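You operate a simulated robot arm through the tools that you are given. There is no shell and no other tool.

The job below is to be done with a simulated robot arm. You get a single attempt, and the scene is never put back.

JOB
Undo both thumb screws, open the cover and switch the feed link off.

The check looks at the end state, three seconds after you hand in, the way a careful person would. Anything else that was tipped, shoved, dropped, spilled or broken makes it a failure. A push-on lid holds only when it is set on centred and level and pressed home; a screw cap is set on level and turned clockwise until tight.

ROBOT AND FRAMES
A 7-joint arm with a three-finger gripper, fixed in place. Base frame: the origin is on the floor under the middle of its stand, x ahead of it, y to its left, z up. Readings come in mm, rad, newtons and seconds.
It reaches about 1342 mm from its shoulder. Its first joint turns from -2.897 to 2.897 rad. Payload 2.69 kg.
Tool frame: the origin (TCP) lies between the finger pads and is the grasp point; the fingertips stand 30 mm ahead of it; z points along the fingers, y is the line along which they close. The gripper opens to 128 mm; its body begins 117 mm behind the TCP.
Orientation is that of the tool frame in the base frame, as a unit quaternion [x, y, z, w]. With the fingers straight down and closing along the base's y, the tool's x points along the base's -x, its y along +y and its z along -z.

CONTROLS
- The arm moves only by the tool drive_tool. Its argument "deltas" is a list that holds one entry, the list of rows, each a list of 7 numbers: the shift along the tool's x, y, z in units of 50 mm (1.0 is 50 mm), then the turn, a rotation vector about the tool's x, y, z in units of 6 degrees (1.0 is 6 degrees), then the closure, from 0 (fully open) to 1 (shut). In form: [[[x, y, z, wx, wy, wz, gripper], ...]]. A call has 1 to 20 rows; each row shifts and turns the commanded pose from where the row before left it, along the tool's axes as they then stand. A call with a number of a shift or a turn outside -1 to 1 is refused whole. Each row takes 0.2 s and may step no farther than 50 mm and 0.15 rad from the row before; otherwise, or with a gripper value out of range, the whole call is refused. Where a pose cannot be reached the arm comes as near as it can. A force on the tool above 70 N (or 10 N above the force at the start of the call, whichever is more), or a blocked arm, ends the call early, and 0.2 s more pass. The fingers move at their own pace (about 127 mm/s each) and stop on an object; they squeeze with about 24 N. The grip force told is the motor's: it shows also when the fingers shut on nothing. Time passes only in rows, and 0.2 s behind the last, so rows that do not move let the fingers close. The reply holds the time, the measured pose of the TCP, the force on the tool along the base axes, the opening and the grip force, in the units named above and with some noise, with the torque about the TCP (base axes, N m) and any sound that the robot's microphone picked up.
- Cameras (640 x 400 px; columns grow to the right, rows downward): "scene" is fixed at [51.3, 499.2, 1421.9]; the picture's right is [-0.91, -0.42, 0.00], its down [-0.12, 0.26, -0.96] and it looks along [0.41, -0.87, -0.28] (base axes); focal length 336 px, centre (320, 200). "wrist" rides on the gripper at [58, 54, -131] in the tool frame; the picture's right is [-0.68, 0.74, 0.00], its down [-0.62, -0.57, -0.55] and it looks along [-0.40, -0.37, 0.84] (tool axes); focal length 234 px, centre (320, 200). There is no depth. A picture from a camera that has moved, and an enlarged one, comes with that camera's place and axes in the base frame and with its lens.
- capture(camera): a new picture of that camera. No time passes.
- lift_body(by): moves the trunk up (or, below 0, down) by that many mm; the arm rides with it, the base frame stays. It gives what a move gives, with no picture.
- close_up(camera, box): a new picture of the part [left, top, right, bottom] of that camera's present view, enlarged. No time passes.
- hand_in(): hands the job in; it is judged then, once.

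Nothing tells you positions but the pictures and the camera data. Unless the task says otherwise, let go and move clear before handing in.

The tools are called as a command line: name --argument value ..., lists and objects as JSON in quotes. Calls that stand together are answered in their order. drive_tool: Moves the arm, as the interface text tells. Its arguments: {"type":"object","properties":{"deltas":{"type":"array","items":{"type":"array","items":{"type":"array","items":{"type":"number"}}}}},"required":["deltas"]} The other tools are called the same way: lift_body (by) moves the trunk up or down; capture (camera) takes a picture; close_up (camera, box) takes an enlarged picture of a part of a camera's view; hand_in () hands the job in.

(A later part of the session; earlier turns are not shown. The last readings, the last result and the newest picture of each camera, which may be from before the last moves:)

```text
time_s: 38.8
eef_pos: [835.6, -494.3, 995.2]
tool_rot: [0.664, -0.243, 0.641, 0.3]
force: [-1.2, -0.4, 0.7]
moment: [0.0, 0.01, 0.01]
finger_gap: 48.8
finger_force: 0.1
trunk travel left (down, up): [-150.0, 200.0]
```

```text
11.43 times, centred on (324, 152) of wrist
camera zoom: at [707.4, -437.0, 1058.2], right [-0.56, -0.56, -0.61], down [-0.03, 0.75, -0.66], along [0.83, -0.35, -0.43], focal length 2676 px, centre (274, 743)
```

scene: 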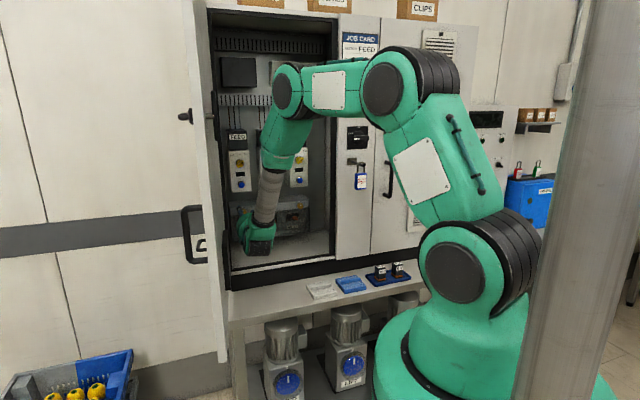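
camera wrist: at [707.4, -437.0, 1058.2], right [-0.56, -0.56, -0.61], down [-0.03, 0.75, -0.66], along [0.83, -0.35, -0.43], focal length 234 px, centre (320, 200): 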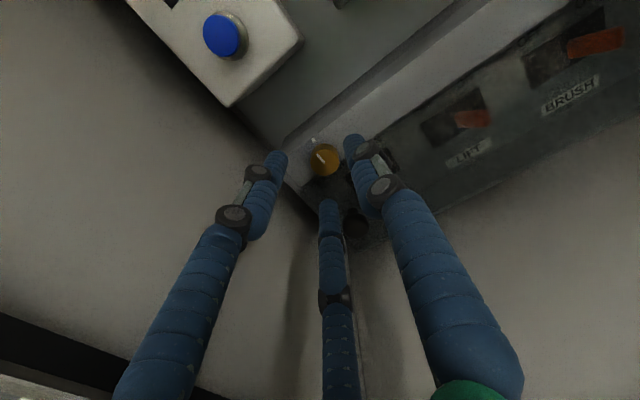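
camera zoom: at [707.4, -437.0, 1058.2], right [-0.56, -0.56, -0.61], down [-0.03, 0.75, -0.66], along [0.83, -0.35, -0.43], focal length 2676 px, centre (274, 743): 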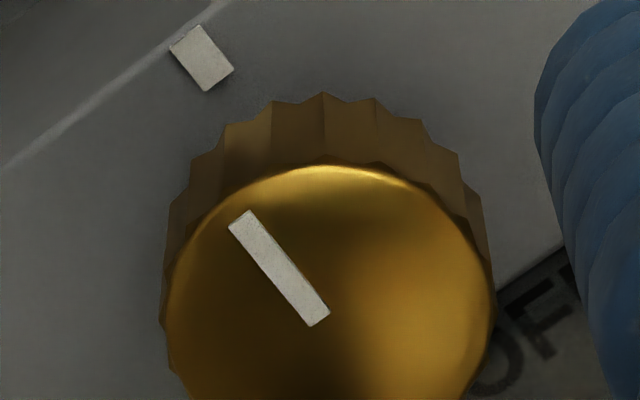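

The screw sits about 4 mm to the image-right of the tool axis. I'll correct for that and step forward 20 mm.

drive_tool --deltas '[[[-0.078, 0.047, 0, 0, 0, 0, 0.62], [0, 0, 0.2, 0, 0, 0, 0.62], [0, 0, 0.2, 0, 0, 0, 0.62]]]'

close_up --camera "wrist" --box '[260, 110, 388, 220]'

close_up --camera "scene" --box '[220, 150, 300, 270]'

```text
time_s: 39.6
eef_pos: [847.4, -510.1, 991.6]
tool_rot: [0.664, -0.242, 0.641, 0.3]
force: [0.0, -0.8, 0.4]
moment: [0.02, -0.02, 0.02]
finger_gap: 48.8
finger_force: 0.0
trunk travel left (down, up): [-150.0, 200.0]
```

```text
3.64 times, centred on (324, 165) of wrist
camera zoom: at [719.3, -453.0, 1054.1], right [-0.56, -0.56, -0.61], down [-0.03, 0.75, -0.66], along [0.83, -0.35, -0.43], focal length 852 px, centre (306, 327)
```

zoom: 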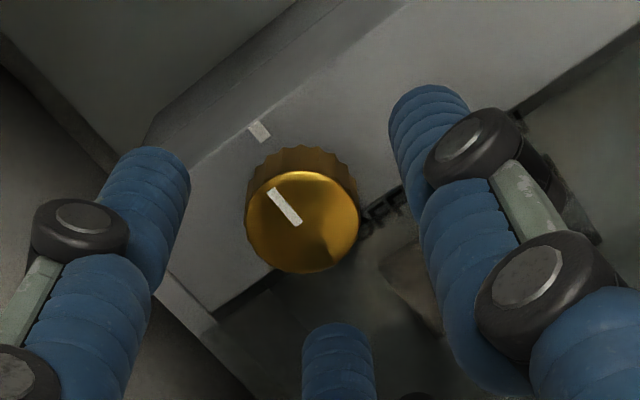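

```text
3.33 times, centred on (260, 210) of scene
camera zoom: at [51.3, 499.2, 1421.9], right [-0.91, -0.42, 0.0], down [-0.12, 0.26, -0.96], along [0.41, -0.87, -0.28], focal length 1121 px, centre (520, 167)
```

zoom: 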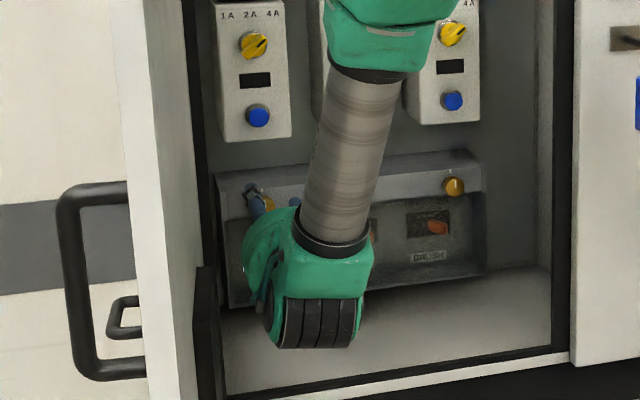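

The screw is nicely centred between the fingertips now. I'll move in the last 11 mm and close on it.

drive_tool --deltas '[[[-0.011, -0.015, 0.11, 0, 0, 0, 0.62], [0, 0, 0.11, 0, 0, 0, 0.62]]]'

drive_tool --deltas '[[[0, 0, 0, 0, 0, 0, 0.8], [0, 0, 0, 0, 0, 0, 1], [0, 0, 0, 0, 0, 0, 1], [0, 0, 0, 0, 0, 0, 1]]]'

close_up --camera "wrist" --box '[260, 110, 388, 220]'

```text
time_s: 40.2
eef_pos: [854.8, -517.6, 992.3]
tool_rot: [0.665, -0.24, 0.641, 0.299]
force: [-0.6, 0.7, 0.9]
moment: [-0.01, 0.04, 0.01]
finger_gap: 48.5
finger_force: 0.1
trunk travel left (down, up): [-150.0, 200.0]
```

```text
time_s: 41.2
eef_pos: [855.3, -517.5, 988.0]
tool_rot: [0.665, -0.241, 0.64, 0.299]
force: [7.5, 7.6, -11.0]
moment: [0.24, 0.21, 0.51]
finger_gap: 24.6
finger_force: 24.2
trunk travel left (down, up): [-150.0, 200.0]
```

```text
3.64 times, centred on (324, 165) of wrist
camera zoom: at [728.7, -459.6, 1052.3], right [-0.56, -0.56, -0.61], down [-0.03, 0.75, -0.66], along [0.83, -0.35, -0.44], focal length 852 px, centre (306, 327)
```

zoom: 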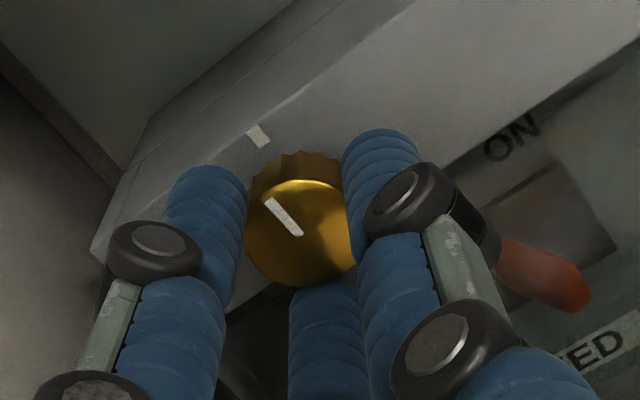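

I have a firm grip on the FEED screw (24.6 mm opening). I'll turn it counter-clockwise a little and watch the forces.

drive_tool --deltas '[[[0, 0, 0, 0, 0, -1, 1], [0, 0, 0, 0, 0, -1, 1], [0, 0, 0, 0, 0, -1, 1], [0, 0, 0, 0, 0, -1, 1]]]'

close_up --camera "wrist" --box '[260, 110, 388, 220]'

```text
time_s: 42.2
eef_pos: [855.4, -517.5, 989.2]
tool_rot: [0.7, -0.097, 0.564, 0.427]
force: [5.9, 15.0, -12.9]
moment: [0.19, 0.16, 0.35]
finger_gap: 24.5
finger_force: 24.2
trunk travel left (down, up): [-150.0, 200.0]
```

```text
3.64 times, centred on (324, 165) of wrist
camera zoom: at [749.9, -438.2, 1066.6], right [-0.69, -0.69, -0.23], down [-0.25, 0.52, -0.81], along [0.68, -0.5, -0.53], focal length 852 px, centre (306, 327)
```

zoom: 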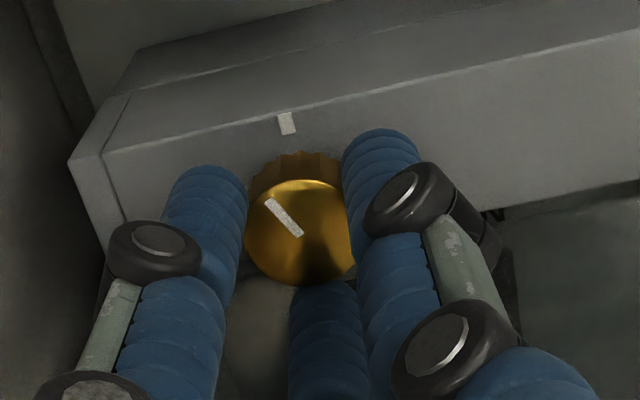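

The screw turned with the grip, with its mark moving counter-clockwise off the index. I'll continue the stroke.

drive_tool --deltas '[[[0, 0, 0, 0, 0, -1, 1], [0, 0, 0, 0, 0, -1, 1], [0, 0, 0, 0, 0, -1, 1], [0, 0, 0, 0, 0, -1, 1], [0, 0, 0, 0, 0, -1, 1]]]'

close_up --camera "wrist" --box '[260, 110, 388, 220]'

capture --camera "wrist"

```text
time_s: 43.4
eef_pos: [856.0, -517.5, 990.2]
tool_rot: [0.702, 0.087, 0.435, 0.558]
force: [8.8, 20.8, -14.7]
moment: [0.47, 0.47, 0.78]
finger_gap: 24.4
finger_force: 24.4
trunk travel left (down, up): [-150.0, 200.0]
```

```text
3.64 times, centred on (324, 165) of wrist
camera zoom: at [779.0, -409.0, 1065.5], right [-0.68, -0.68, 0.29], down [-0.56, 0.22, -0.8], along [0.48, -0.7, -0.53], focal length 852 px, centre (306, 327)
```

zoom: 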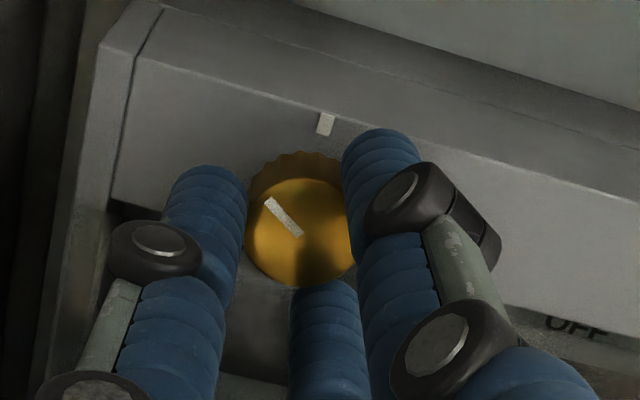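

```text
taken
camera wrist: at [779.0, -409.0, 1065.5], right [-0.68, -0.68, 0.29], down [-0.56, 0.22, -0.8], along [0.48, -0.7, -0.53], focal length 234 px, centre (320, 200)
```

wrist: 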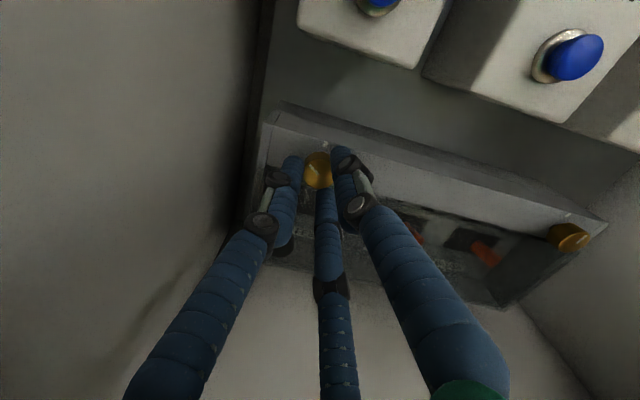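

It's turning well but side force is building because I'm slightly off-centre. I'll relieve that by about a millimetre and go on.

drive_tool --deltas '[[[0.01, -0.022, 0, 0, 0, 0, 1], [0, 0, 0, 0, 0, -1, 1], [0, 0, 0, 0, 0, -1, 1], [0, 0, 0, 0, 0, -1, 1], [0, 0, 0, 0, 0, -1, 1]]]'

close_up --camera "wrist" --box '[260, 110, 388, 220]'

close_up --camera "scene" --box '[190, 150, 310, 290]'

```text
time_s: 44.6
eef_pos: [855.9, -516.0, 989.1]
tool_rot: [0.668, 0.232, 0.31, 0.636]
force: [3.1, 15.1, -11.1]
moment: [0.27, 0.24, 0.4]
finger_gap: 24.0
finger_force: 45.0
trunk travel left (down, up): [-150.0, 200.0]
```

```text
3.64 times, centred on (324, 165) of wrist
camera zoom: at [799.7, -388.4, 1049.6], right [-0.54, -0.54, 0.65], down [-0.77, 0.0, -0.64], along [0.34, -0.84, -0.42], focal length 852 px, centre (306, 327)
```

zoom: 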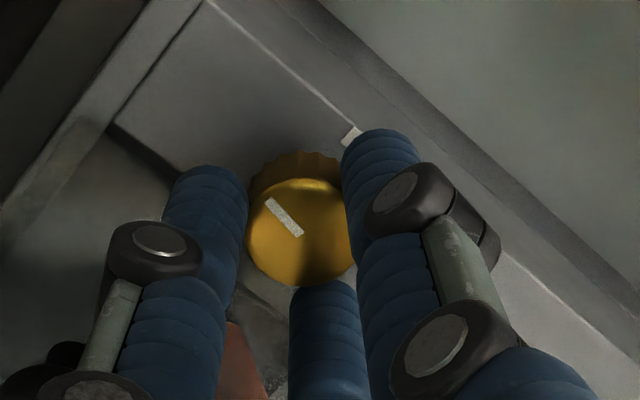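

```text
2.86 times, centred on (250, 220) of scene
camera zoom: at [51.3, 499.2, 1421.9], right [-0.91, -0.42, 0.0], down [-0.12, 0.26, -0.96], along [0.41, -0.87, -0.28], focal length 961 px, centre (520, 143)
```

zoom: 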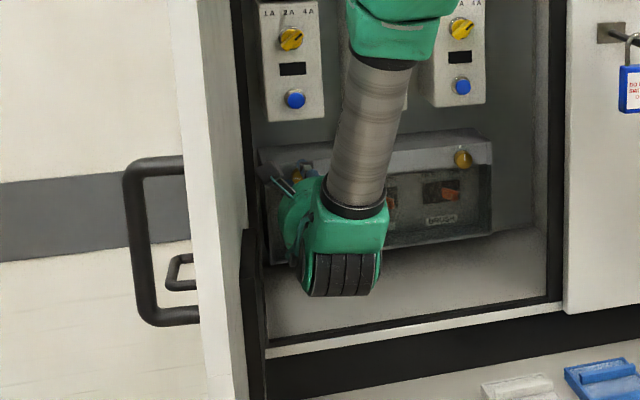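

The screw has turned about 78° and my camera is getting near the side wall. I'll release, roll back 78° with open fingers, and look at the screw.

drive_tool --deltas '[[[0, 0, 0, 0, 0, 0, 0.62], [0, 0, 0, 0, 0, 0, 0.62], [0, 0, 0, 0, 0, 0, 0.62]]]'

drive_tool --deltas '[[[0, 0, 0, 0, 0, 1, 0.62], [0, 0, 0, 0, 0, 1, 0.62], [0, 0, 0, 0, 0, 1, 0.62], [0, 0, 0, 0, 0, 1, 0.62], [0, 0, 0, 0, 0, 1, 0.62], [0, 0, 0, 0, 0, 1, 0.62], [0, 0, 0, 0, 0, 1, 0.62], [0, 0, 0, 0, 0, 1, 0.62], [0, 0, 0, 0, 0, 1, 0.62], [0, 0, 0, 0, 0, 1, 0.62], [0, 0, 0, 0, 0, 1, 0.62], [0, 0, 0, 0, 0, 1, 0.62], [0, 0, 0, 0, 0, 1, 0.62]]]'

close_up --camera "wrist" --box '[260, 110, 388, 220]'

```text
time_s: 45.4
eef_pos: [856.8, -517.8, 990.3]
tool_rot: [0.668, 0.231, 0.31, 0.636]
force: [0.1, -1.6, -0.5]
moment: [-0.01, -0.01, -0.01]
finger_gap: 48.7
finger_force: 0.1
trunk travel left (down, up): [-150.0, 200.0]
```

```text
time_s: 48.2
eef_pos: [856.5, -517.5, 989.7]
tool_rot: [0.664, -0.242, 0.641, 0.299]
force: [0.7, -0.2, 0.9]
moment: [0.02, 0.0, -0.03]
finger_gap: 48.7
finger_force: 0.0
trunk travel left (down, up): [-150.0, 200.0]
```

```text
3.64 times, centred on (324, 165) of wrist
camera zoom: at [728.8, -459.5, 1052.8], right [-0.56, -0.56, -0.61], down [-0.03, 0.75, -0.66], along [0.83, -0.35, -0.43], focal length 852 px, centre (306, 327)
```

zoom: 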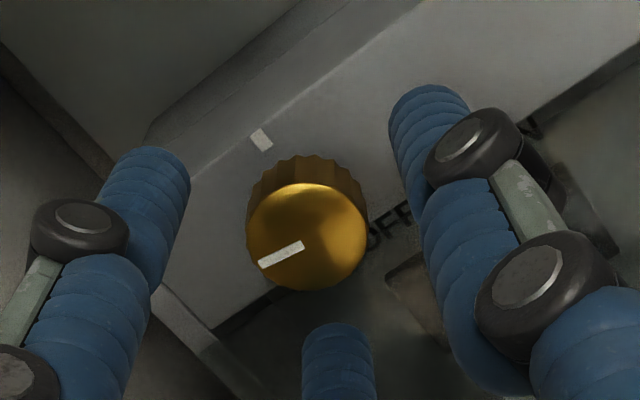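

The mark now points roughly 80° counter-clockwise of the index and the screw looks seated as before. I'll do a second stroke.

drive_tool --deltas '[[[0, 0, 0, 0, 0, 0, 0.85], [0, 0, 0, 0, 0, 0, 1], [0, 0, 0, 0, 0, 0, 1], [0, 0, 0, 0, 0, -1, 1], [0, 0, 0, 0, 0, -1, 1], [0, 0, 0, 0, 0, -1, 1], [0, 0, 0, 0, 0, -1, 1], [0, 0, 0, 0, 0, -1, 1], [0, 0, 0, 0, 0, -1, 1]]]'

drive_tool --deltas '[[[0, 0, 0, 0, 0, -1, 1], [0, 0, 0, 0, 0, -1, 1], [0, 0, 0, 0, 0, -1, 1], [0, 0, 0, 0, 0, -1, 1], [0, 0, 0, 0, 0, -1, 1], [0, 0, 0, 0, 0, -1, 1], [0, 0, 0, 0, 0, -1, 1]]]'

close_up --camera "wrist" --box '[260, 110, 388, 220]'

```text
time_s: 50.2
eef_pos: [856.2, -516.3, 989.8]
tool_rot: [0.707, -0.023, 0.516, 0.483]
force: [1.4, 5.9, -7.3]
moment: [0.25, 0.29, 0.13]
finger_gap: 23.9
finger_force: 45.0
trunk travel left (down, up): [-150.0, 200.0]
```

```text
time_s: 51.8
eef_pos: [856.4, -516.5, 989.8]
tool_rot: [0.668, 0.231, 0.31, 0.636]
force: [-1.1, 5.8, -7.6]
moment: [0.18, 0.22, 0.3]
finger_gap: 24.1
finger_force: 45.2
trunk travel left (down, up): [-150.0, 200.0]
```

```text
3.64 times, centred on (324, 165) of wrist
camera zoom: at [799.7, -388.4, 1049.4], right [-0.54, -0.54, 0.65], down [-0.77, 0.0, -0.64], along [0.34, -0.84, -0.42], focal length 852 px, centre (306, 327)
```

zoom: 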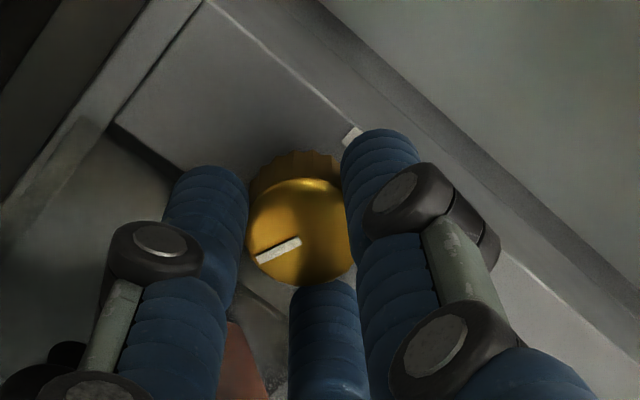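

Second stroke done, about 156° in total, with no sound yet. I'll release, roll back and repeat.

drive_tool --deltas '[[[0, 0, 0, 0, 0, 0, 0.62], [0, 0, 0, 0, 0, 0, 0.62], [0, 0, 0, 0, 0, 1, 0.62], [0, 0, 0, 0, 0, 1, 0.62], [0, 0, 0, 0, 0, 1, 0.62], [0, 0, 0, 0, 0, 1, 0.62], [0, 0, 0, 0, 0, 1, 0.62], [0, 0, 0, 0, 0, 1, 0.62], [0, 0, 0, 0, 0, 1, 0.62], [0, 0, 0, 0, 0, 1, 0.62], [0, 0, 0, 0, 0, 1, 0.62], [0, 0, 0, 0, 0, 1, 0.62], [0, 0, 0, 0, 0, 1, 0.62], [0, 0, 0, 0, 0, 1, 0.62], [0, 0, 0, 0, 0, 1, 0.62]]]'

close_up --camera "wrist" --box '[260, 110, 388, 220]'

drive_tool --deltas '[[[0, 0, 0, 0, 0, 0, 0.85], [0, 0, 0, 0, 0, 0, 1], [0, 0, 0, 0, 0, 0, 1], [0, 0, 0, 0, 0, -1, 1], [0, 0, 0, 0, 0, -1, 1], [0, 0, 0, 0, 0, -1, 1], [0, 0, 0, 0, 0, -1, 1], [0, 0, 0, 0, 0, -1, 1], [0, 0, 0, 0, 0, -1, 1], [0, 0, 0, 0, 0, -1, 1], [0, 0, 0, 0, 0, -1, 1], [0, 0, 0, 0, 0, -1, 1], [0, 0, 0, 0, 0, -1, 1], [0, 0, 0, 0, 0, -1, 1], [0, 0, 0, 0, 0, -1, 1], [0, 0, 0, 0, 0, -1, 1]]]'

close_up --camera "wrist" --box '[260, 110, 388, 220]'

```text
time_s: 55.0
eef_pos: [856.1, -517.9, 991.2]
tool_rot: [0.664, -0.241, 0.642, 0.298]
force: [0.0, 0.3, -0.2]
moment: [-0.01, -0.02, -0.01]
finger_gap: 48.8
finger_force: 0.0
trunk travel left (down, up): [-150.0, 200.0]
```

```text
3.64 times, centred on (324, 165) of wrist
camera zoom: at [728.9, -459.6, 1052.8], right [-0.56, -0.56, -0.61], down [-0.03, 0.75, -0.66], along [0.83, -0.35, -0.43], focal length 852 px, centre (306, 327)
```

zoom: 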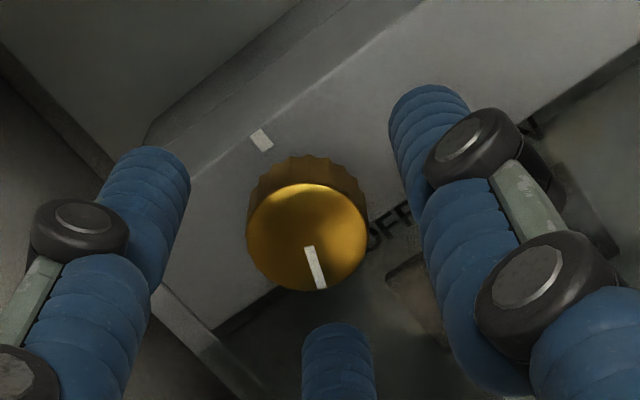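

```text
time_s: 58.4
eef_pos: [856.9, -516.5, 989.9]
tool_rot: [0.668, 0.231, 0.31, 0.635]
force: [4.9, 3.5, -8.5]
moment: [0.33, -0.06, 0.15]
finger_gap: 24.8
finger_force: 45.5
trunk travel left (down, up): [-150.0, 200.0]
```

```text
3.64 times, centred on (324, 165) of wrist
camera zoom: at [800.2, -388.7, 1049.3], right [-0.54, -0.54, 0.65], down [-0.77, 0.0, -0.64], along [0.34, -0.84, -0.42], focal length 852 px, centre (306, 327)
```

zoom: 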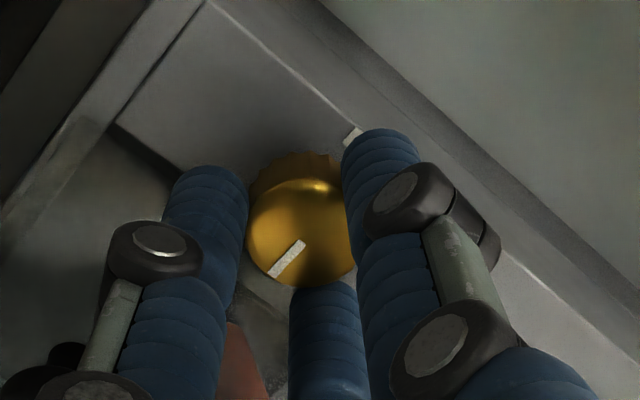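

This time the screw lagged behind the fingers and resisting torque appeared, so it seems to have reached its end stop near 190°. I'll release and look.

drive_tool --deltas '[[[0, 0, 0, 0, 0, 0, 0.62], [0, 0, 0, 0, 0, 0, 0.62], [0, 0, 0, 0, 0, 1, 0.62], [0, 0, 0, 0, 0, 1, 0.62], [0, 0, 0, 0, 0, 1, 0.62], [0, 0, 0, 0, 0, 1, 0.62], [0, 0, 0, 0, 0, 1, 0.62], [0, 0, 0, 0, 0, 1, 0.62], [0, 0, 0, 0, 0, 1, 0.62], [0, 0, 0, 0, 0, 1, 0.62], [0, 0, 0, 0, 0, 1, 0.62], [0, 0, 0, 0, 0, 1, 0.62], [0, 0, 0, 0, 0, 1, 0.62], [0, 0, 0, 0, 0, 1, 0.62], [0, 0, 0, 0, 0, 1, 0.62]]]'

close_up --camera "wrist" --box '[260, 110, 388, 220]'

close_up --camera "wrist" --box '[288, 140, 352, 180]'

```text
time_s: 61.6
eef_pos: [856.0, -518.1, 990.6]
tool_rot: [0.664, -0.242, 0.642, 0.298]
force: [1.0, -0.3, 0.3]
moment: [0.0, 0.01, 0.03]
finger_gap: 48.5
finger_force: 0.0
trunk travel left (down, up): [-150.0, 200.0]
```

```text
3.64 times, centred on (324, 165) of wrist
camera zoom: at [729.1, -459.4, 1052.8], right [-0.56, -0.56, -0.61], down [-0.03, 0.75, -0.66], along [0.83, -0.35, -0.43], focal length 852 px, centre (306, 327)
```

zoom: 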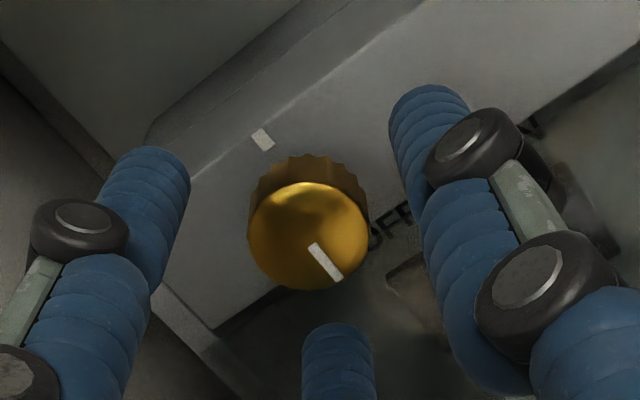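

```text
10.00 times, centred on (320, 160) of wrist
camera zoom: at [729.1, -459.4, 1052.8], right [-0.56, -0.56, -0.61], down [-0.03, 0.75, -0.66], along [0.83, -0.35, -0.43], focal length 2342 px, centre (320, 600)
```

zoom: 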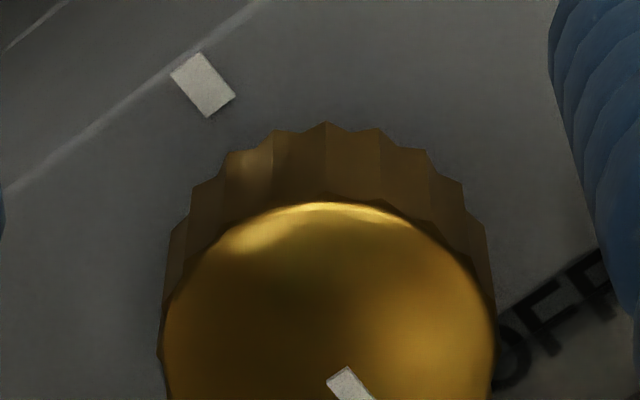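

The mark now points exactly opposite the index, so I take the FEED screw as undone after half a turn. I'll back straight out, yaw about 10° right to stay inside the arm's heading limits, and go across to the BRUSH screw.

drive_tool --deltas '[[[0, 0, -0.5, 0, 0, 0, 0.62], [0, 0, -1, 0, 0, 0, 0.62], [0, 0, -1, 0, 0, 0, 0.62], [0, 0, -0.5, 0, 0, 0, 0.62], [0, 0, 0, -0.83, -0.0725, 0, 0.62], [0, 0, 0, -0.83, -0.0725, 0, 0.62]]]'

drive_tool --deltas '[[[-0.07, 0.8, 0.142, 0, 0, 0, 0.62], [-0.07, 0.8, 0.142, 0, 0, 0, 0.62], [-0.07, 0.8, 0.142, 0, 0, 0, 0.62], [-0.07, 0.8, 0.142, 0, 0, 0, 0.62], [-0.07, 0.8, 0.142, 0, 0, 0, 0.62]]]'

capture --camera "wrist"

capture --camera "scene"

```text
time_s: 63.0
eef_pos: [750.4, -411.4, 990.7]
tool_rot: [0.641, -0.298, 0.613, 0.353]
force: [-0.1, -0.3, -0.1]
moment: [-0.01, 0.0, 0.03]
finger_gap: 48.6
finger_force: 0.0
trunk travel left (down, up): [-150.0, 200.0]
```

```text
time_s: 64.2
eef_pos: [606.0, -555.0, 988.5]
tool_rot: [0.641, -0.298, 0.613, 0.354]
force: [-0.4, -0.3, 0.1]
moment: [-0.01, 0.02, -0.05]
finger_gap: 48.8
finger_force: 0.0
trunk travel left (down, up): [-150.0, 200.0]
```

```text
taken
camera wrist: at [490.3, -476.0, 1052.2], right [-0.65, -0.46, -0.61], down [0.1, 0.74, -0.66], along [0.75, -0.49, -0.43], focal length 234 px, centre (320, 200)
```

wrist: 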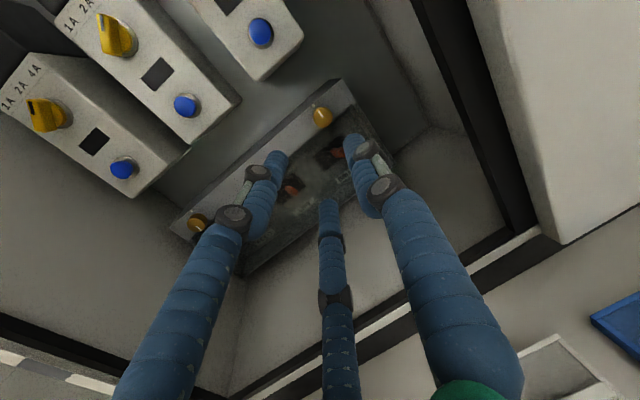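

```text
taken
```

scene: 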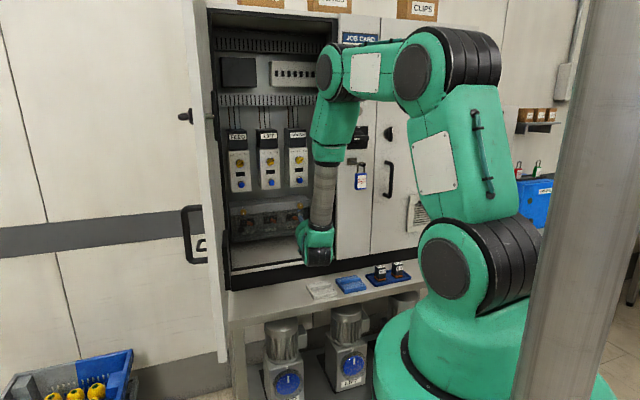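

The yawed pose is reachable, and BRUSH is straight ahead. I'll measure it up close.

close_up --camera "wrist" --box '[280, 80, 376, 140]'

close_up --camera "scene" --box '[222, 190, 318, 250]'

```text
6.67 times, centred on (328, 110) of wrist
camera zoom: at [490.3, -476.0, 1052.2], right [-0.65, -0.46, -0.61], down [0.1, 0.74, -0.66], along [0.75, -0.49, -0.43], focal length 1561 px, centre (267, 800)
```

zoom: 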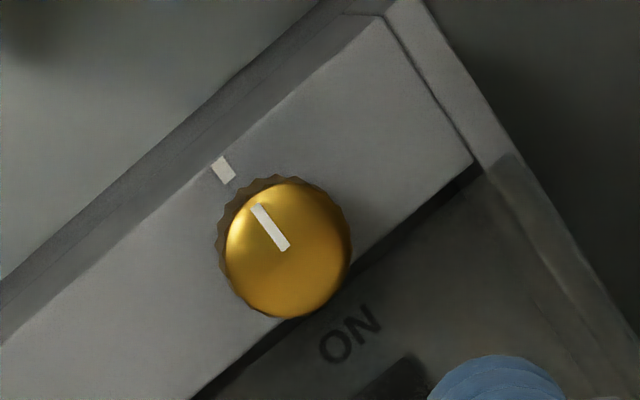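

```text
6.67 times, centred on (270, 220) of scene
camera zoom: at [51.3, 499.2, 1421.9], right [-0.91, -0.42, 0.0], down [-0.12, 0.26, -0.96], along [0.41, -0.87, -0.28], focal length 2242 px, centre (653, 67)
```

zoom: 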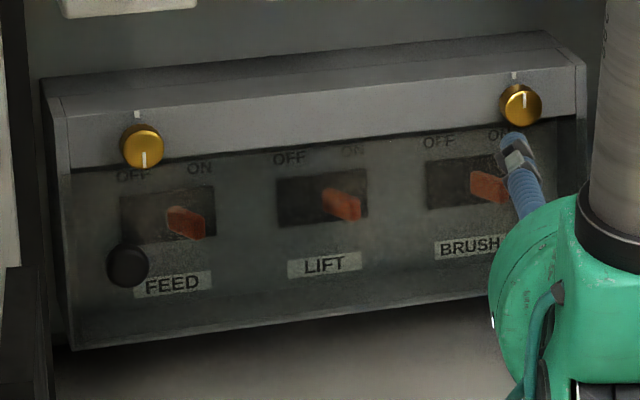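

BRUSH screw axis is at a≈−0.5, z≈989.8, exactly 240 mm from FEED. I'll advance to a 25 mm standoff.

drive_tool --deltas '[[[0.003, 0.0255, 0.649, 0, 0, 0, 0.62], [0.003, 0.0255, 0.649, 0, 0, 0, 0.62], [0.003, 0.0255, 0.649, 0, 0, 0, 0.62], [0.003, 0.0255, 0.649, 0, 0, 0, 0.62]]]'

close_up --camera "wrist" --box '[260, 110, 388, 220]'

close_up --camera "scene" --box '[250, 150, 380, 280]'

```text
time_s: 65.2
eef_pos: [675.6, -665.9, 992.2]
tool_rot: [0.641, -0.298, 0.612, 0.354]
force: [0.1, 0.7, -0.4]
moment: [-0.04, -0.02, -0.01]
finger_gap: 48.6
finger_force: 0.0
trunk travel left (down, up): [-150.0, 200.0]
```

```text
3.64 times, centred on (324, 165) of wrist
camera zoom: at [559.7, -586.0, 1054.0], right [-0.65, -0.46, -0.61], down [0.1, 0.74, -0.66], along [0.75, -0.49, -0.43], focal length 852 px, centre (306, 327)
```

zoom: 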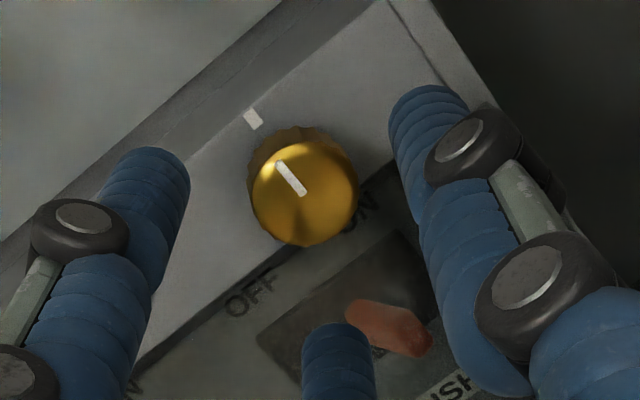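

```text
3.08 times, centred on (315, 215) of scene
camera zoom: at [51.3, 499.2, 1421.9], right [-0.91, -0.42, 0.0], down [-0.12, 0.26, -0.96], along [0.41, -0.87, -0.28], focal length 1035 px, centre (335, 154)
```

zoom: 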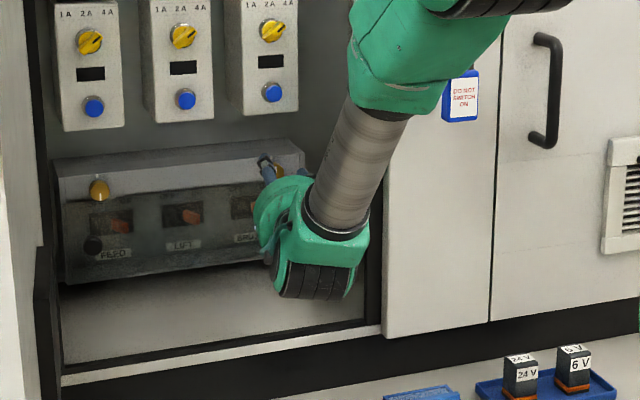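

The tool axis passes right through the BRUSH screw. I'll pre-roll a little more for a longer stroke, move in and grip.

drive_tool --deltas '[[[0, 0, 0, 0, 0, 1, 0.62], [0, 0, 0, 0, 0, 1, 0.62], [0, 0, 0, 0, 0, 1, 0.62], [0, 0, 0, 0, 0, 1, 0.62], [0, 0, 0.24, 0, 0, 0, 0.62], [0, 0, 0.24, 0, 0, 0, 0.62]]]'

close_up --camera "wrist" --box '[260, 110, 388, 220]'

```text
time_s: 66.6
eef_pos: [689.5, -684.8, 991.3]
tool_rot: [0.565, -0.424, 0.674, 0.218]
force: [-0.1, 0.0, -0.2]
moment: [-0.02, 0.03, 0.01]
finger_gap: 48.7
finger_force: 0.0
trunk travel left (down, up): [-150.0, 200.0]
```

```text
3.64 times, centred on (324, 165) of wrist
camera zoom: at [557.4, -618.0, 1028.8], right [-0.39, -0.28, -0.88], down [0.29, 0.87, -0.4], along [0.88, -0.41, -0.26], focal length 852 px, centre (306, 327)
```

zoom: 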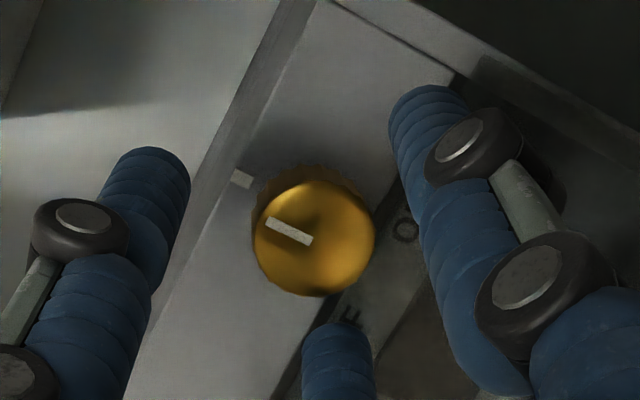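

Good overlap on the knob; a 1–2 mm correction, then close and turn counter-clockwise.

drive_tool --deltas '[[[-0.018, 0.027, 0, 0, 0, 0, 0.7], [0, 0, 0, 0, 0, 0, 0.9], [0, 0, 0, 0, 0, 0, 1], [0, 0, 0, 0, 0, 0, 1], [0, 0, 0, 0, 0, -1, 1], [0, 0, 0, 0, 0, -1, 1], [0, 0, 0, 0, 0, -1, 1], [0, 0, 0, 0, 0, -1, 1]]]'

close_up --camera "wrist" --box '[260, 110, 388, 220]'

```text
time_s: 68.4
eef_pos: [690.9, -684.0, 988.6]
tool_rot: [0.642, -0.296, 0.613, 0.353]
force: [8.9, 20.1, -3.0]
moment: [-0.12, -0.17, 0.71]
finger_gap: 24.6
finger_force: 45.0
trunk travel left (down, up): [-150.0, 200.0]
```

```text
3.64 times, centred on (324, 165) of wrist
camera zoom: at [575.1, -605.3, 1052.1], right [-0.65, -0.46, -0.61], down [0.1, 0.74, -0.66], along [0.75, -0.49, -0.43], focal length 852 px, centre (306, 327)
```

zoom: 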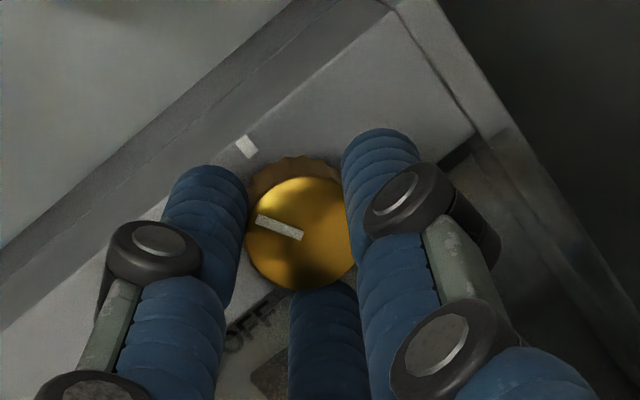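

It turns. I'll relieve the side force and continue the stroke.

drive_tool --deltas '[[[0.003, -0.03, 0, 0, 0, 0, 1], [0, 0, 0, 0, 0, -1, 1], [0, 0, 0, 0, 0, -1, 1], [0, 0, 0, 0, 0, -1, 1], [0, 0, 0, 0, 0, -1, 1], [0, 0, 0, 0, 0, -1, 1], [0, 0, 0, 0, 0, -1, 1], [0, 0, 0, 0, 0, -1, 1]]]'

close_up --camera "wrist" --box '[260, 110, 388, 220]'

```text
time_s: 70.2
eef_pos: [692.3, -683.6, 988.9]
tool_rot: [0.705, -0.048, 0.445, 0.55]
force: [18.3, 8.7, -7.3]
moment: [-0.35, -0.43, 0.33]
finger_gap: 24.7
finger_force: 45.0
trunk travel left (down, up): [-150.0, 200.0]
```

```text
3.64 times, centred on (324, 165) of wrist
camera zoom: at [620.9, -574.3, 1068.4], right [-0.82, -0.57, 0.08], down [-0.37, 0.41, -0.83], along [0.44, -0.71, -0.55], focal length 852 px, centre (306, 327)
```

zoom: 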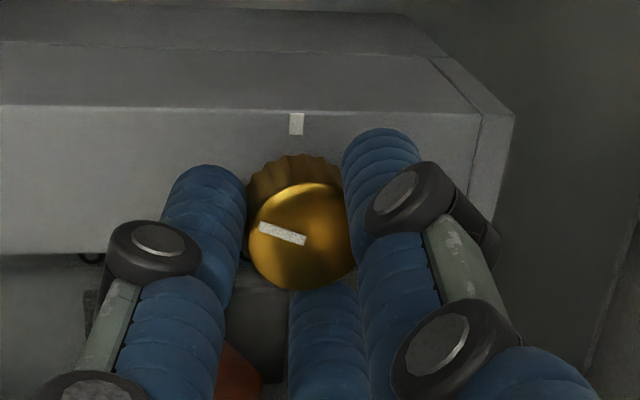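

Still turning cleanly, 66° so far. There's room on this side, so I'll extend the stroke.

drive_tool --deltas '[[[0, 0, 0, 0, 0, -1, 1], [0, 0, 0, 0, 0, -1, 1], [0, 0, 0, 0, 0, -1, 1], [0, 0, 0, 0, 0, -1, 1], [0, 0, 0, 0, 0, -1, 1], [0, 0, 0, 0, 0, -1, 1], [0, 0, 0, 0, 0, -1, 1], [0, 0, 0, 0, 0, -1, 1]]]'

close_up --camera "wrist" --box '[260, 110, 388, 220]'

capture --camera "scene"

```text
time_s: 72.0
eef_pos: [691.5, -683.9, 988.1]
tool_rot: [0.664, 0.243, 0.182, 0.683]
force: [15.9, 12.6, -5.7]
moment: [-0.19, -0.24, 0.78]
finger_gap: 24.7
finger_force: 45.1
trunk travel left (down, up): [-150.0, 200.0]
```

```text
3.64 times, centred on (324, 165) of wrist
camera zoom: at [666.9, -541.3, 1037.1], right [-0.5, -0.35, 0.79], down [-0.86, 0.07, -0.51], along [0.12, -0.94, -0.33], focal length 852 px, centre (306, 327)
```

zoom: 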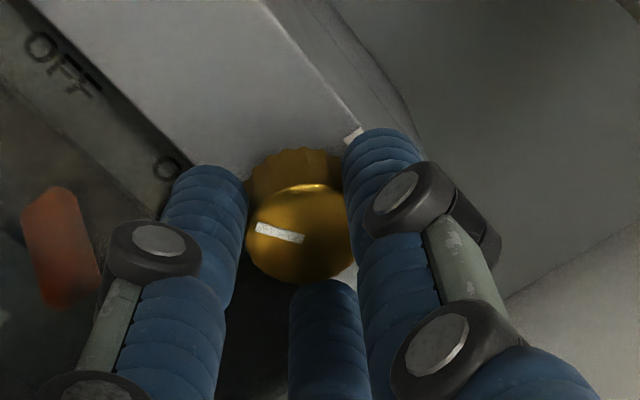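

```text
taken
```

scene: 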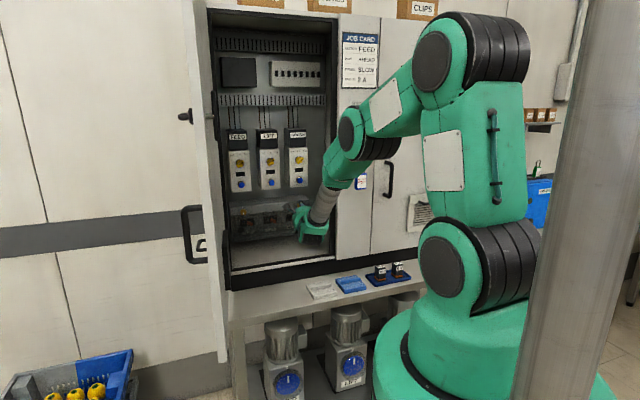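

114° so far with no trouble; the arm's elbow is well clear of the padlock. I'll keep going towards the half turn.

drive_tool --deltas '[[[0, 0, 0, 0, 0, -1, 1], [0, 0, 0, 0, 0, -1, 1], [0, 0, 0, 0, 0, -1, 1], [0, 0, 0, 0, 0, -1, 1], [0, 0, 0, 0, 0, -1, 1]]]'

close_up --camera "wrist" --box '[260, 110, 388, 220]'

capture --camera "scene"

```text
time_s: 73.2
eef_pos: [689.9, -683.3, 989.4]
tool_rot: [0.578, 0.406, -0.001, 0.708]
force: [9.1, 16.6, -6.0]
moment: [-0.11, -0.14, 0.66]
finger_gap: 24.5
finger_force: 45.1
trunk travel left (down, up): [-150.0, 200.0]
```

```text
3.64 times, centred on (324, 165) of wrist
camera zoom: at [679.6, -532.3, 999.3], right [-0.11, -0.07, 0.99], down [-0.99, -0.03, -0.11], along [0.03, -1.0, -0.07], focal length 852 px, centre (306, 327)
```

zoom: 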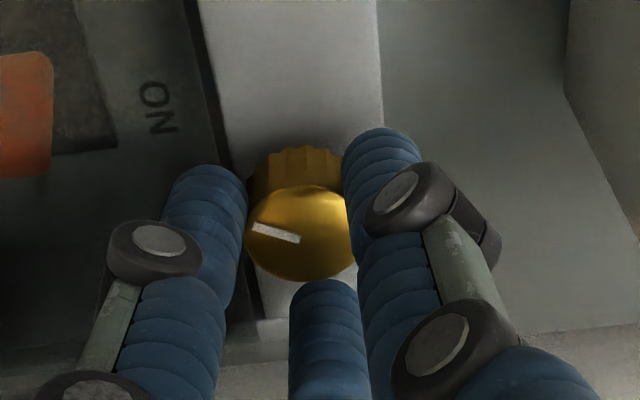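

```text
taken
```

scene: 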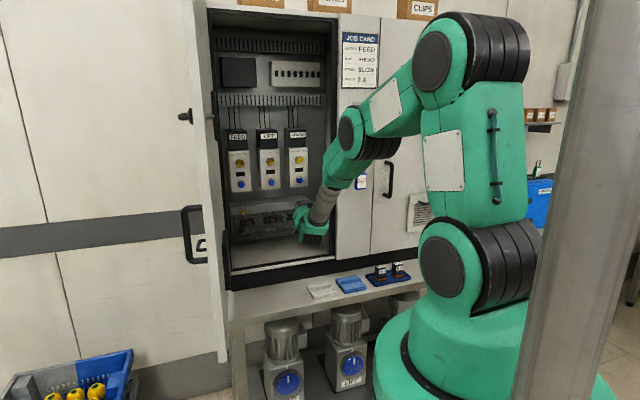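

The mark is at about 150°; roughly 30° remain. I'll try a few more degrees before re-gripping.

drive_tool --deltas '[[[0, 0, 0, 0, 0, -1, 1], [0, 0, 0, 0, 0, -1, 1], [0, 0, 0, 0, 0, -1, 1]]]'

close_up --camera "wrist" --box '[260, 110, 388, 220]'

```text
time_s: 74.0
eef_pos: [691.6, -684.9, 990.0]
tool_rot: [0.507, 0.493, -0.111, 0.698]
force: [12.3, 14.3, -7.0]
moment: [-0.11, -0.13, 0.61]
finger_gap: 24.6
finger_force: 44.8
trunk travel left (down, up): [-150.0, 200.0]
```

```text
3.64 times, centred on (324, 165) of wrist
camera zoom: at [679.3, -532.9, 974.6], right [0.15, 0.11, 0.98], down [-0.99, -0.02, 0.15], along [0.04, -0.99, 0.1], focal length 852 px, centre (306, 327)
```

zoom: 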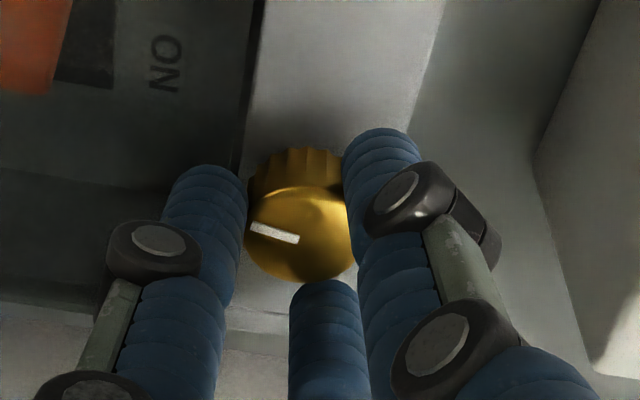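

Still gripping with no slip. A few more degrees to find the stop.

drive_tool --deltas '[[[0, 0, 0, 0, 0, -1, 1], [0, 0, 0, 0, 0, -1, 1], [0, 0, 0, 0, 0, -1, 1]]]'

close_up --camera "wrist" --box '[260, 110, 388, 220]'

```text
time_s: 74.8
eef_pos: [691.3, -683.8, 988.9]
tool_rot: [0.423, 0.566, -0.219, 0.673]
force: [14.6, 12.1, -5.9]
moment: [0.26, -0.31, 0.58]
finger_gap: 25.1
finger_force: 44.8
trunk travel left (down, up): [-150.0, 200.0]
```

```text
3.64 times, centred on (324, 165) of wrist
camera zoom: at [672.7, -537.7, 950.9], right [0.39, 0.28, 0.88], down [-0.92, 0.03, 0.4], along [0.09, -0.96, 0.26], focal length 852 px, centre (306, 327)
```

zoom: 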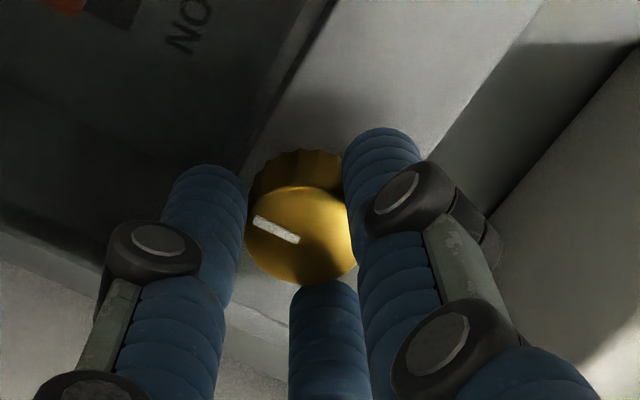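

The mark began to lag and torque jumped, so the BRUSH screw is at its half-turn stop too. I'll release and back out along the tool axis.

drive_tool --deltas '[[[0, 0, 0, 0, 0, 0, 0.62], [0, 0, 0, 0, 0, 0, 0.62], [0, 0, -0.3, 0, 0, 0, 0.62], [0, 0, -0.6, 0, 0, 0, 0.62], [0, 0, -0.8, 0, 0, 0, 0.62], [0, 0, -0.8, 0, 0, 0, 0.62], [0, 0, -0.8, 0, 0, 0, 0.62]]]'

close_up --camera "scene" --box '[222, 190, 318, 250]'

capture --camera "wrist"

capture --camera "scene"

```text
time_s: 76.4
eef_pos: [595.3, -549.4, 988.6]
tool_rot: [0.425, 0.564, -0.218, 0.673]
force: [0.4, 0.4, 0.4]
moment: [0.01, -0.03, -0.01]
finger_gap: 48.6
finger_force: 0.2
trunk travel left (down, up): [-150.0, 200.0]
```

```text
6.67 times, centred on (270, 220) of scene
camera zoom: at [51.3, 499.2, 1421.9], right [-0.91, -0.42, 0.0], down [-0.12, 0.26, -0.96], along [0.41, -0.87, -0.28], focal length 2242 px, centre (653, 67)
```

zoom: 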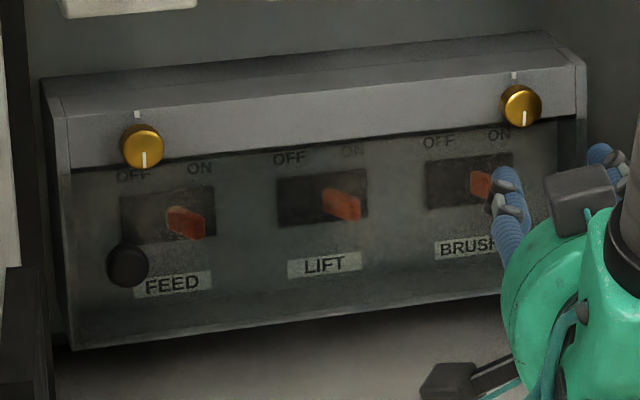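

```text
taken
camera wrist: at [576.7, -402.5, 950.6], right [0.39, 0.27, 0.88], down [-0.92, 0.03, 0.4], along [0.08, -0.96, 0.26], focal length 234 px, centre (320, 200)
```

wrist: 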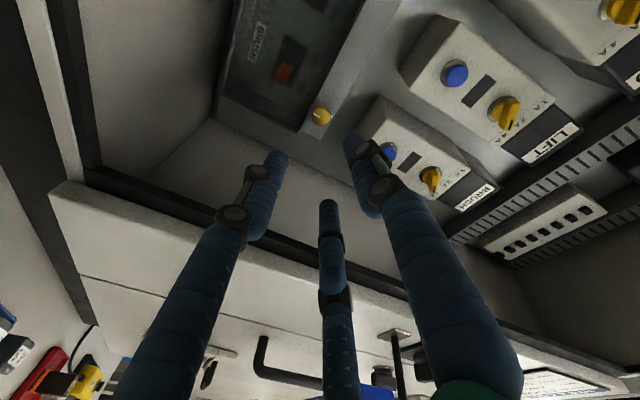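

```text
taken
```

scene: 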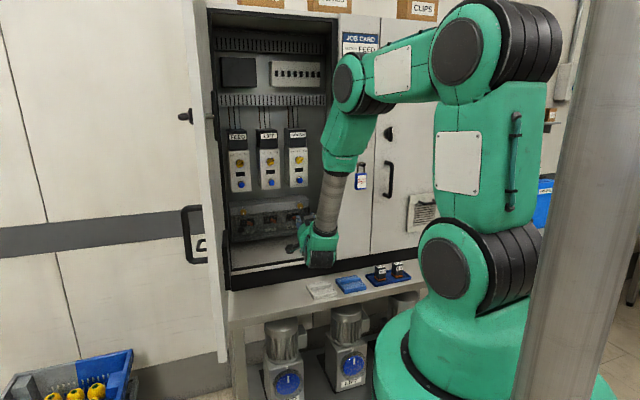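

Both screw marks now point straight down. The black knob at the cover's left (a≈254, z≈923) is next: I'll roll back, shift left and yaw slightly left to keep the hand clear of the side wall.

drive_tool --deltas '[[[0, 0, 0, 0, 0, 1, 0.62], [0, 0, 0, 0, 0, 1, 0.62], [0, 0, 0, 0, 0, 1, 0.62], [0, 0, 0, 0, 0, 1, 0.62], [0, 0, 0, 0, 0, 1, 0.62], [0, 0, 0, 0, 0, 1, 0.62], [0, 0, 0, 0, 0, 1, 0.62], [0, 0, 0, 0, 0, 1, 0.62], [0, 0, 0, 0, 0, 1, 0.62], [0, 0, 0, 0, 0, 1, 0.62], [0, 0, 0, 0, 0, 1, 0.62], [0, 0, 0, 0, 0, 1, 0.62], [0, 0, 0, 0, 0, 1, 0.62], [0, 0, 0, 0, 0, 1, 0.62], [0, 0, 0, 0, 0, 1, 0.62], [0, 0, 0, 0, 0, 1, 0.62], [0, 0, 0, 0, 0, 1, 0.62], [0, 0, 0, 0, 0, 1, 0.62], [0, 0, 0, 0, 0, 1, 0.62], [0, 0, 0, 0, 0, 1, 0.62]]]'

drive_tool --deltas '[[[0, 0, 0, 0, 0, 1, 0.62], [0, 0, 0, 0, 0, 1, 0.62], [0, 0, 0, 0, 0, 1, 0.62], [0, 0, 0, 0, 0, 1, 0.62], [0, 0, 0, 0, 0, 0.33, 0.62], [0.046, -0.766, -0.171, 0, 0, 0, 0.62], [0.046, -0.766, -0.171, 0, 0, 0, 0.62], [0.046, -0.766, -0.171, 0, 0, 0, 0.62], [0.046, -0.766, -0.171, 0, 0, 0, 0.62], [0.046, -0.766, -0.171, 0, 0, 0, 0.62], [0, 0, 0, 0.805, 0.216, 0, 0.62], [0, 0, 0, 0.805, 0.216, 0, 0.62], [0, 0, 0, 0.805, 0.216, 0, 0.62]]]'

capture --camera "wrist"

capture --camera "scene"

```text
time_s: 80.6
eef_pos: [595.4, -549.2, 988.6]
tool_rot: [0.701, -0.086, 0.475, 0.525]
force: [0.5, -1.1, 0.1]
moment: [0.0, 0.0, -0.03]
finger_gap: 48.8
finger_force: 0.1
trunk travel left (down, up): [-150.0, 200.0]
```

```text
time_s: 83.4
eef_pos: [729.7, -408.8, 954.9]
tool_rot: [0.687, -0.163, 0.624, 0.335]
force: [-0.2, 0.0, 1.8]
moment: [0.11, 0.11, 0.0]
finger_gap: 48.9
finger_force: 0.0
out of reach, approached as far as the arm can: row 13
trunk travel left (down, up): [-150.0, 200.0]
```

```text
taken
camera wrist: at [606.2, -350.1, 1024.4], right [-0.59, -0.66, -0.47], down [-0.15, 0.65, -0.74], along [0.8, -0.36, -0.48], focal length 234 px, centre (320, 200)
```

wrist: 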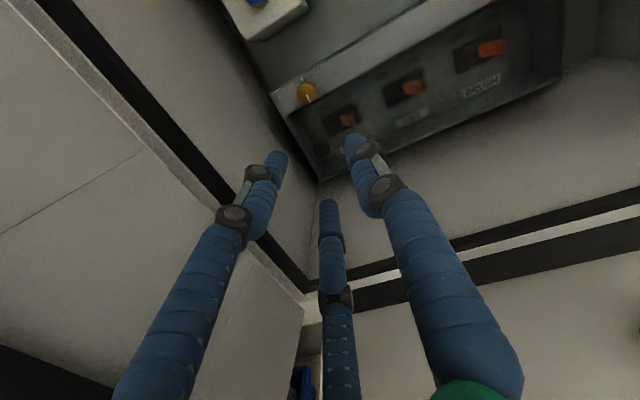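

```text
taken
```

scene: 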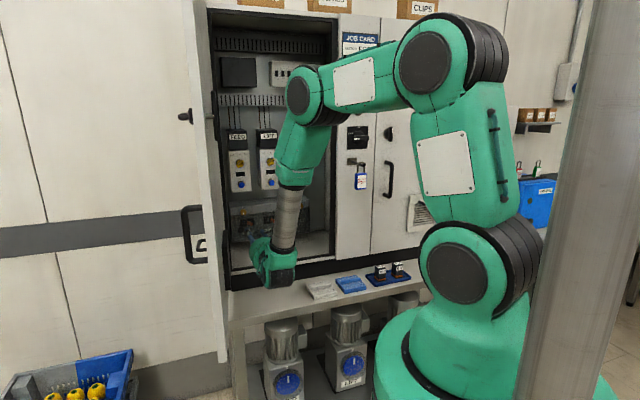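

I'm in front of the knob with a small left yaw. I'll zoom in on the knob.

close_up --camera "wrist" --box '[280, 70, 376, 160]'

close_up --camera "wrist" --box '[296, 130, 360, 170]'

```text
4.44 times, centred on (328, 115) of wrist
camera zoom: at [606.2, -350.1, 1024.4], right [-0.59, -0.66, -0.47], down [-0.15, 0.65, -0.74], along [0.8, -0.36, -0.48], focal length 1041 px, centre (284, 578)
```

zoom: 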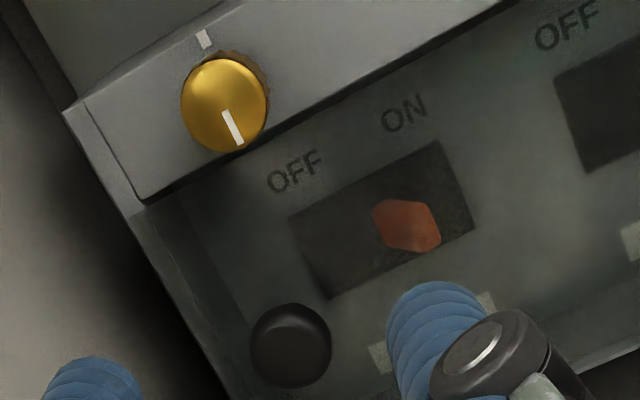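

```text
10.00 times, centred on (328, 150) of wrist
camera zoom: at [606.2, -350.1, 1024.4], right [-0.59, -0.66, -0.47], down [-0.15, 0.65, -0.74], along [0.8, -0.36, -0.48], focal length 2342 px, centre (240, 700)
```

zoom: 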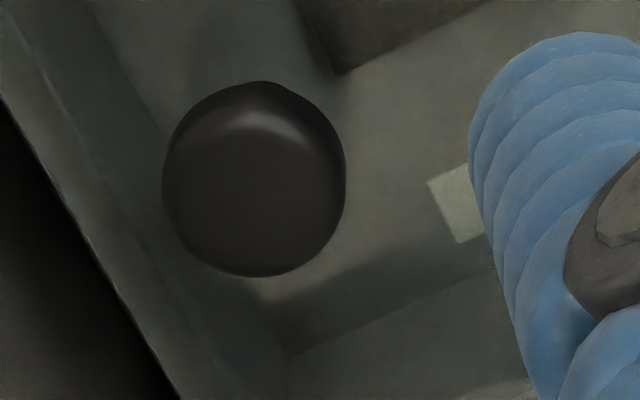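

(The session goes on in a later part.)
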